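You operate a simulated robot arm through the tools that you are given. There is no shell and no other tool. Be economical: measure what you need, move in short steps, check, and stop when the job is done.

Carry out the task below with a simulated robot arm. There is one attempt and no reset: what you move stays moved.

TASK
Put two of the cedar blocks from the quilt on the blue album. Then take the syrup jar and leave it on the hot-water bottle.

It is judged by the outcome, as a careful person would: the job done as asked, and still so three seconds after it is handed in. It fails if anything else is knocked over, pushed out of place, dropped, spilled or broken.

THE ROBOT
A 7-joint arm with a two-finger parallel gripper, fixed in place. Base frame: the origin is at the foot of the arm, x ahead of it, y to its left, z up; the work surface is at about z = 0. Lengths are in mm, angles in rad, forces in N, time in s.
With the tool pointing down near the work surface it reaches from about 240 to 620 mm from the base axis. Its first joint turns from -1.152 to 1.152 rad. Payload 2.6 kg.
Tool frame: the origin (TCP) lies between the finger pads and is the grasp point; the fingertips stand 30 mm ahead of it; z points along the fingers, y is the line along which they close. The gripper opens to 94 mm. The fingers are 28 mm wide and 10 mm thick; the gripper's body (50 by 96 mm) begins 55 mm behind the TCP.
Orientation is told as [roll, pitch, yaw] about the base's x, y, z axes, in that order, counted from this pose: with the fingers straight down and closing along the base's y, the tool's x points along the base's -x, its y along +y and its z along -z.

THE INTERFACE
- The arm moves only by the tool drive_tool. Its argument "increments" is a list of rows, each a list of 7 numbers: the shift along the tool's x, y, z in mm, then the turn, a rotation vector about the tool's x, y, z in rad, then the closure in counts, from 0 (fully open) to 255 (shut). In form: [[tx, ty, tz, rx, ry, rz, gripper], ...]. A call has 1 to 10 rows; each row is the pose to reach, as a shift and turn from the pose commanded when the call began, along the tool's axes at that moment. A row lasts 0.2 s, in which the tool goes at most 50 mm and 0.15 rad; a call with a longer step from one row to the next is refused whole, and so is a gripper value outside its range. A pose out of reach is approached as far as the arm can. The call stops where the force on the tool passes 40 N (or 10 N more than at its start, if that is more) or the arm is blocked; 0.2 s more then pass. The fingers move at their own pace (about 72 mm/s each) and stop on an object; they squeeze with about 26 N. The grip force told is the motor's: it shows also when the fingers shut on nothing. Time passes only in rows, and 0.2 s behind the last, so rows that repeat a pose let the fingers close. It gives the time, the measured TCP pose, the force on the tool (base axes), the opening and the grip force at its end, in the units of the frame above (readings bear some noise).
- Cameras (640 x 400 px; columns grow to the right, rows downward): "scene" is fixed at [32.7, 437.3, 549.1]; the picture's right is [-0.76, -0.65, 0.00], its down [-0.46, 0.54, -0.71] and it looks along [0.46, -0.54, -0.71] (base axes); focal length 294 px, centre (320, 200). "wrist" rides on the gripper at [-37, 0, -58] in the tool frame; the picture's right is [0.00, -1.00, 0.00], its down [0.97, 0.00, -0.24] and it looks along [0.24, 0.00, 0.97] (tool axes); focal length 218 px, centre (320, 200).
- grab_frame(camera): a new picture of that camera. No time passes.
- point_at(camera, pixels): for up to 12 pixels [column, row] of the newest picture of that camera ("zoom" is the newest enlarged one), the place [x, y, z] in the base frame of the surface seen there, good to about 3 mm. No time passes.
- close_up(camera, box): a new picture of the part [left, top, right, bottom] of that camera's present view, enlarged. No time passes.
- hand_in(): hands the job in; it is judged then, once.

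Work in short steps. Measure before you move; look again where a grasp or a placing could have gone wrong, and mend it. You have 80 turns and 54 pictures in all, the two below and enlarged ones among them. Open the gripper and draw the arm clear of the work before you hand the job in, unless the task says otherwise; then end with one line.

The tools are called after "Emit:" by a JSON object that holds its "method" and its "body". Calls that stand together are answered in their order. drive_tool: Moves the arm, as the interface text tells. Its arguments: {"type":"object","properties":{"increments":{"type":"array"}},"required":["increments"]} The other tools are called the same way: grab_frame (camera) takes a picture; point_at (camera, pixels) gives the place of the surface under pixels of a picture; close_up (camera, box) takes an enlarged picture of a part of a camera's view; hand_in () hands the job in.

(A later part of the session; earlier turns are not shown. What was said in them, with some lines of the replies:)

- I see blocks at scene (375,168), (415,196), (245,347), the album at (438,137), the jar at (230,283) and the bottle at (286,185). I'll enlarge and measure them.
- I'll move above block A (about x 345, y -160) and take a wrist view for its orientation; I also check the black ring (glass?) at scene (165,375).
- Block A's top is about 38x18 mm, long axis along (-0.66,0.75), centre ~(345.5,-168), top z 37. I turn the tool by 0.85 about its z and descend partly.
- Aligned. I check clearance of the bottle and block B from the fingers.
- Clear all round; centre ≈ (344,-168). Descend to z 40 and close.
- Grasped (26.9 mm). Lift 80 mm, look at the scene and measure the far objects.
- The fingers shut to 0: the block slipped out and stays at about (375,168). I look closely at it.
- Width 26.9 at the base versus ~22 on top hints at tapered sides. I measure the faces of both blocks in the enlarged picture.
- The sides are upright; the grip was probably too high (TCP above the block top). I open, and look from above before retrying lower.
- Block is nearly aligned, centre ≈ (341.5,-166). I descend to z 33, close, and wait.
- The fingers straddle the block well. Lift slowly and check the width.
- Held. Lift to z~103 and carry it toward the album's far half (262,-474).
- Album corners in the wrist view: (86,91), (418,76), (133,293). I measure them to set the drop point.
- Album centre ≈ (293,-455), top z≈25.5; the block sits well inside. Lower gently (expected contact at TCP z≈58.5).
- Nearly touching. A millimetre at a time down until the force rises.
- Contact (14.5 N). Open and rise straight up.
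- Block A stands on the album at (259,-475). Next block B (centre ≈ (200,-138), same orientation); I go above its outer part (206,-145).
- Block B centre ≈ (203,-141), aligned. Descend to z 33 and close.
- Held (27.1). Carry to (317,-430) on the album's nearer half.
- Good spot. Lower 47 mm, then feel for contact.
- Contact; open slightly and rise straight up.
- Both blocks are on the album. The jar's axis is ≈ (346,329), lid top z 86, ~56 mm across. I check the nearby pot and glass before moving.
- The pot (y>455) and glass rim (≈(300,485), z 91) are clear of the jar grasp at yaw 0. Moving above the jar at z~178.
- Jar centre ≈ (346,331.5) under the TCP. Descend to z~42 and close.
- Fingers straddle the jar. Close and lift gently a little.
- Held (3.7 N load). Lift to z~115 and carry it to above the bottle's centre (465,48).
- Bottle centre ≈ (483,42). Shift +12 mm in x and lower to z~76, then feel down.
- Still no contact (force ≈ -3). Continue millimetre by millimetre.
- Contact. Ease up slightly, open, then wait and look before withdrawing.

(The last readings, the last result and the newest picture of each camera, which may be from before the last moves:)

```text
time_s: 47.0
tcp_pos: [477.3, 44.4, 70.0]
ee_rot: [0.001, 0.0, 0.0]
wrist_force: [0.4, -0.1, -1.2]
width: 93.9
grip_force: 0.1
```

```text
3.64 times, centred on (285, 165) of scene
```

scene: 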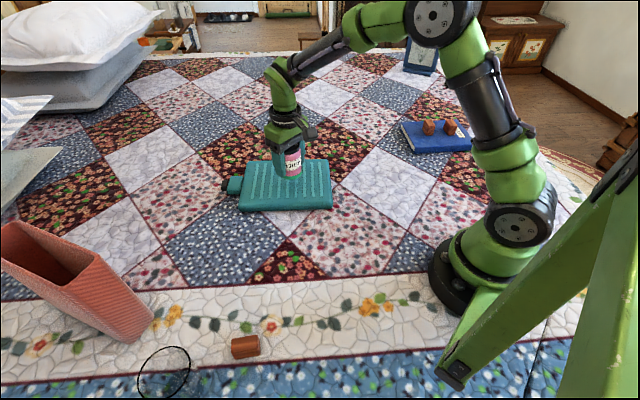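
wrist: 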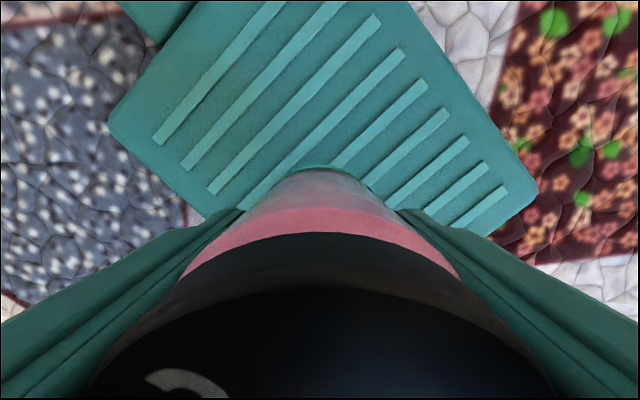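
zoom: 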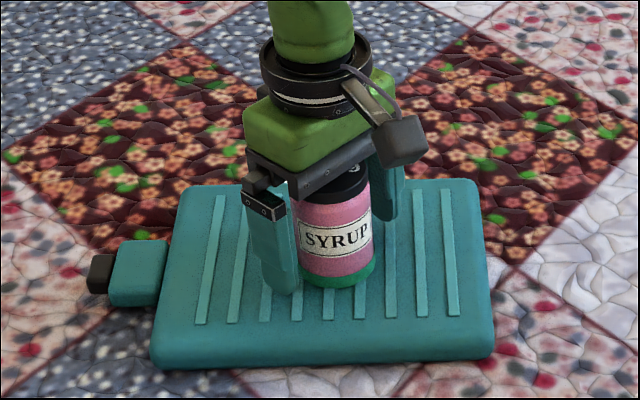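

The jar stands upright and free. Withdraw straight up, then draw back.

Emit:
{"method": "drive_tool", "body": {"increments": [[0, 0, -10, 0, 0, 0, 0], [0, 0, -30, 0, 0, 0, 0], [0, 0, -60, 0, 0, 0, 0], [0, 0, -95, 0, 0, 0, 0], [0, 0, -130, 0, 0, 0, 0], [30, -30, -145, 0, 0, 0, 0], [60, -60, -150, 0, 0, 0, 0], [90, -85, -150, 0, 0, 0, 0], [110, -110, -150, 0, 0, 0, 0], [120, -130, -150, 0, 0, 0, 0]]}}

Emit:
{"method": "grab_frame", "body": {"camera": "scene"}}

Emit:
{"method": "close_up", "body": {"camera": "scene", "box": [220, 90, 490, 230]}}

```text
time_s: 49.2
tcp_pos: [355.1, -85.8, 219.7]
ee_rot: [0.0, 0.0, 0.001]
wrist_force: [0.4, 0.0, -0.8]
width: 93.9
grip_force: 0.1
```

```text
20 pictures are left
```

scene: 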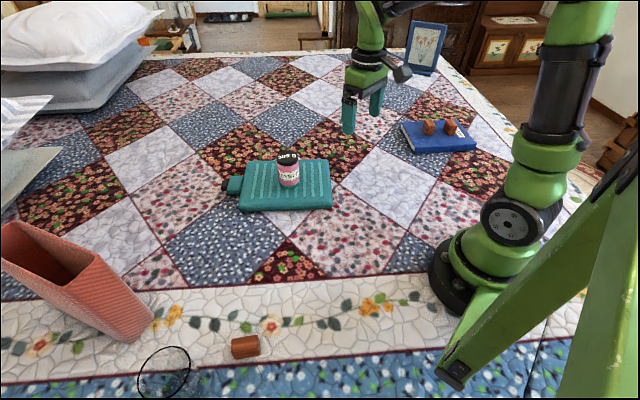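

```text
2.37 times, centred on (355, 160) of scene
```

zoom: 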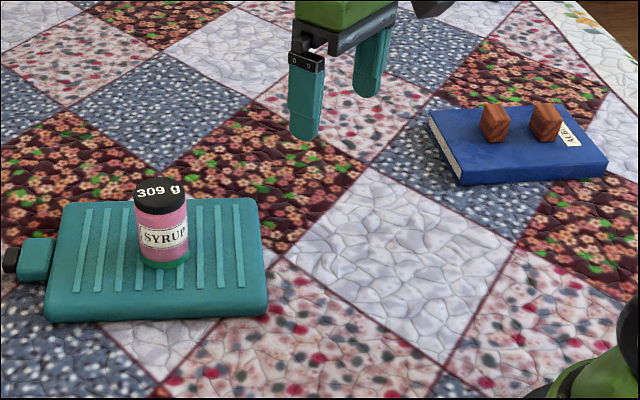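

Two blocks stand on the album, the jar stands on the hot-water bottle, and everything else looks unmoved. The gripper is open and the arm is clear, so I hand in.

Emit:
{"method": "hand_in", "body": {}}

```text
The job is handed in.
```

The job is handed in: two cedar blocks are on the blue album, and the syrup jar is standing upright on the hot-water bottle.
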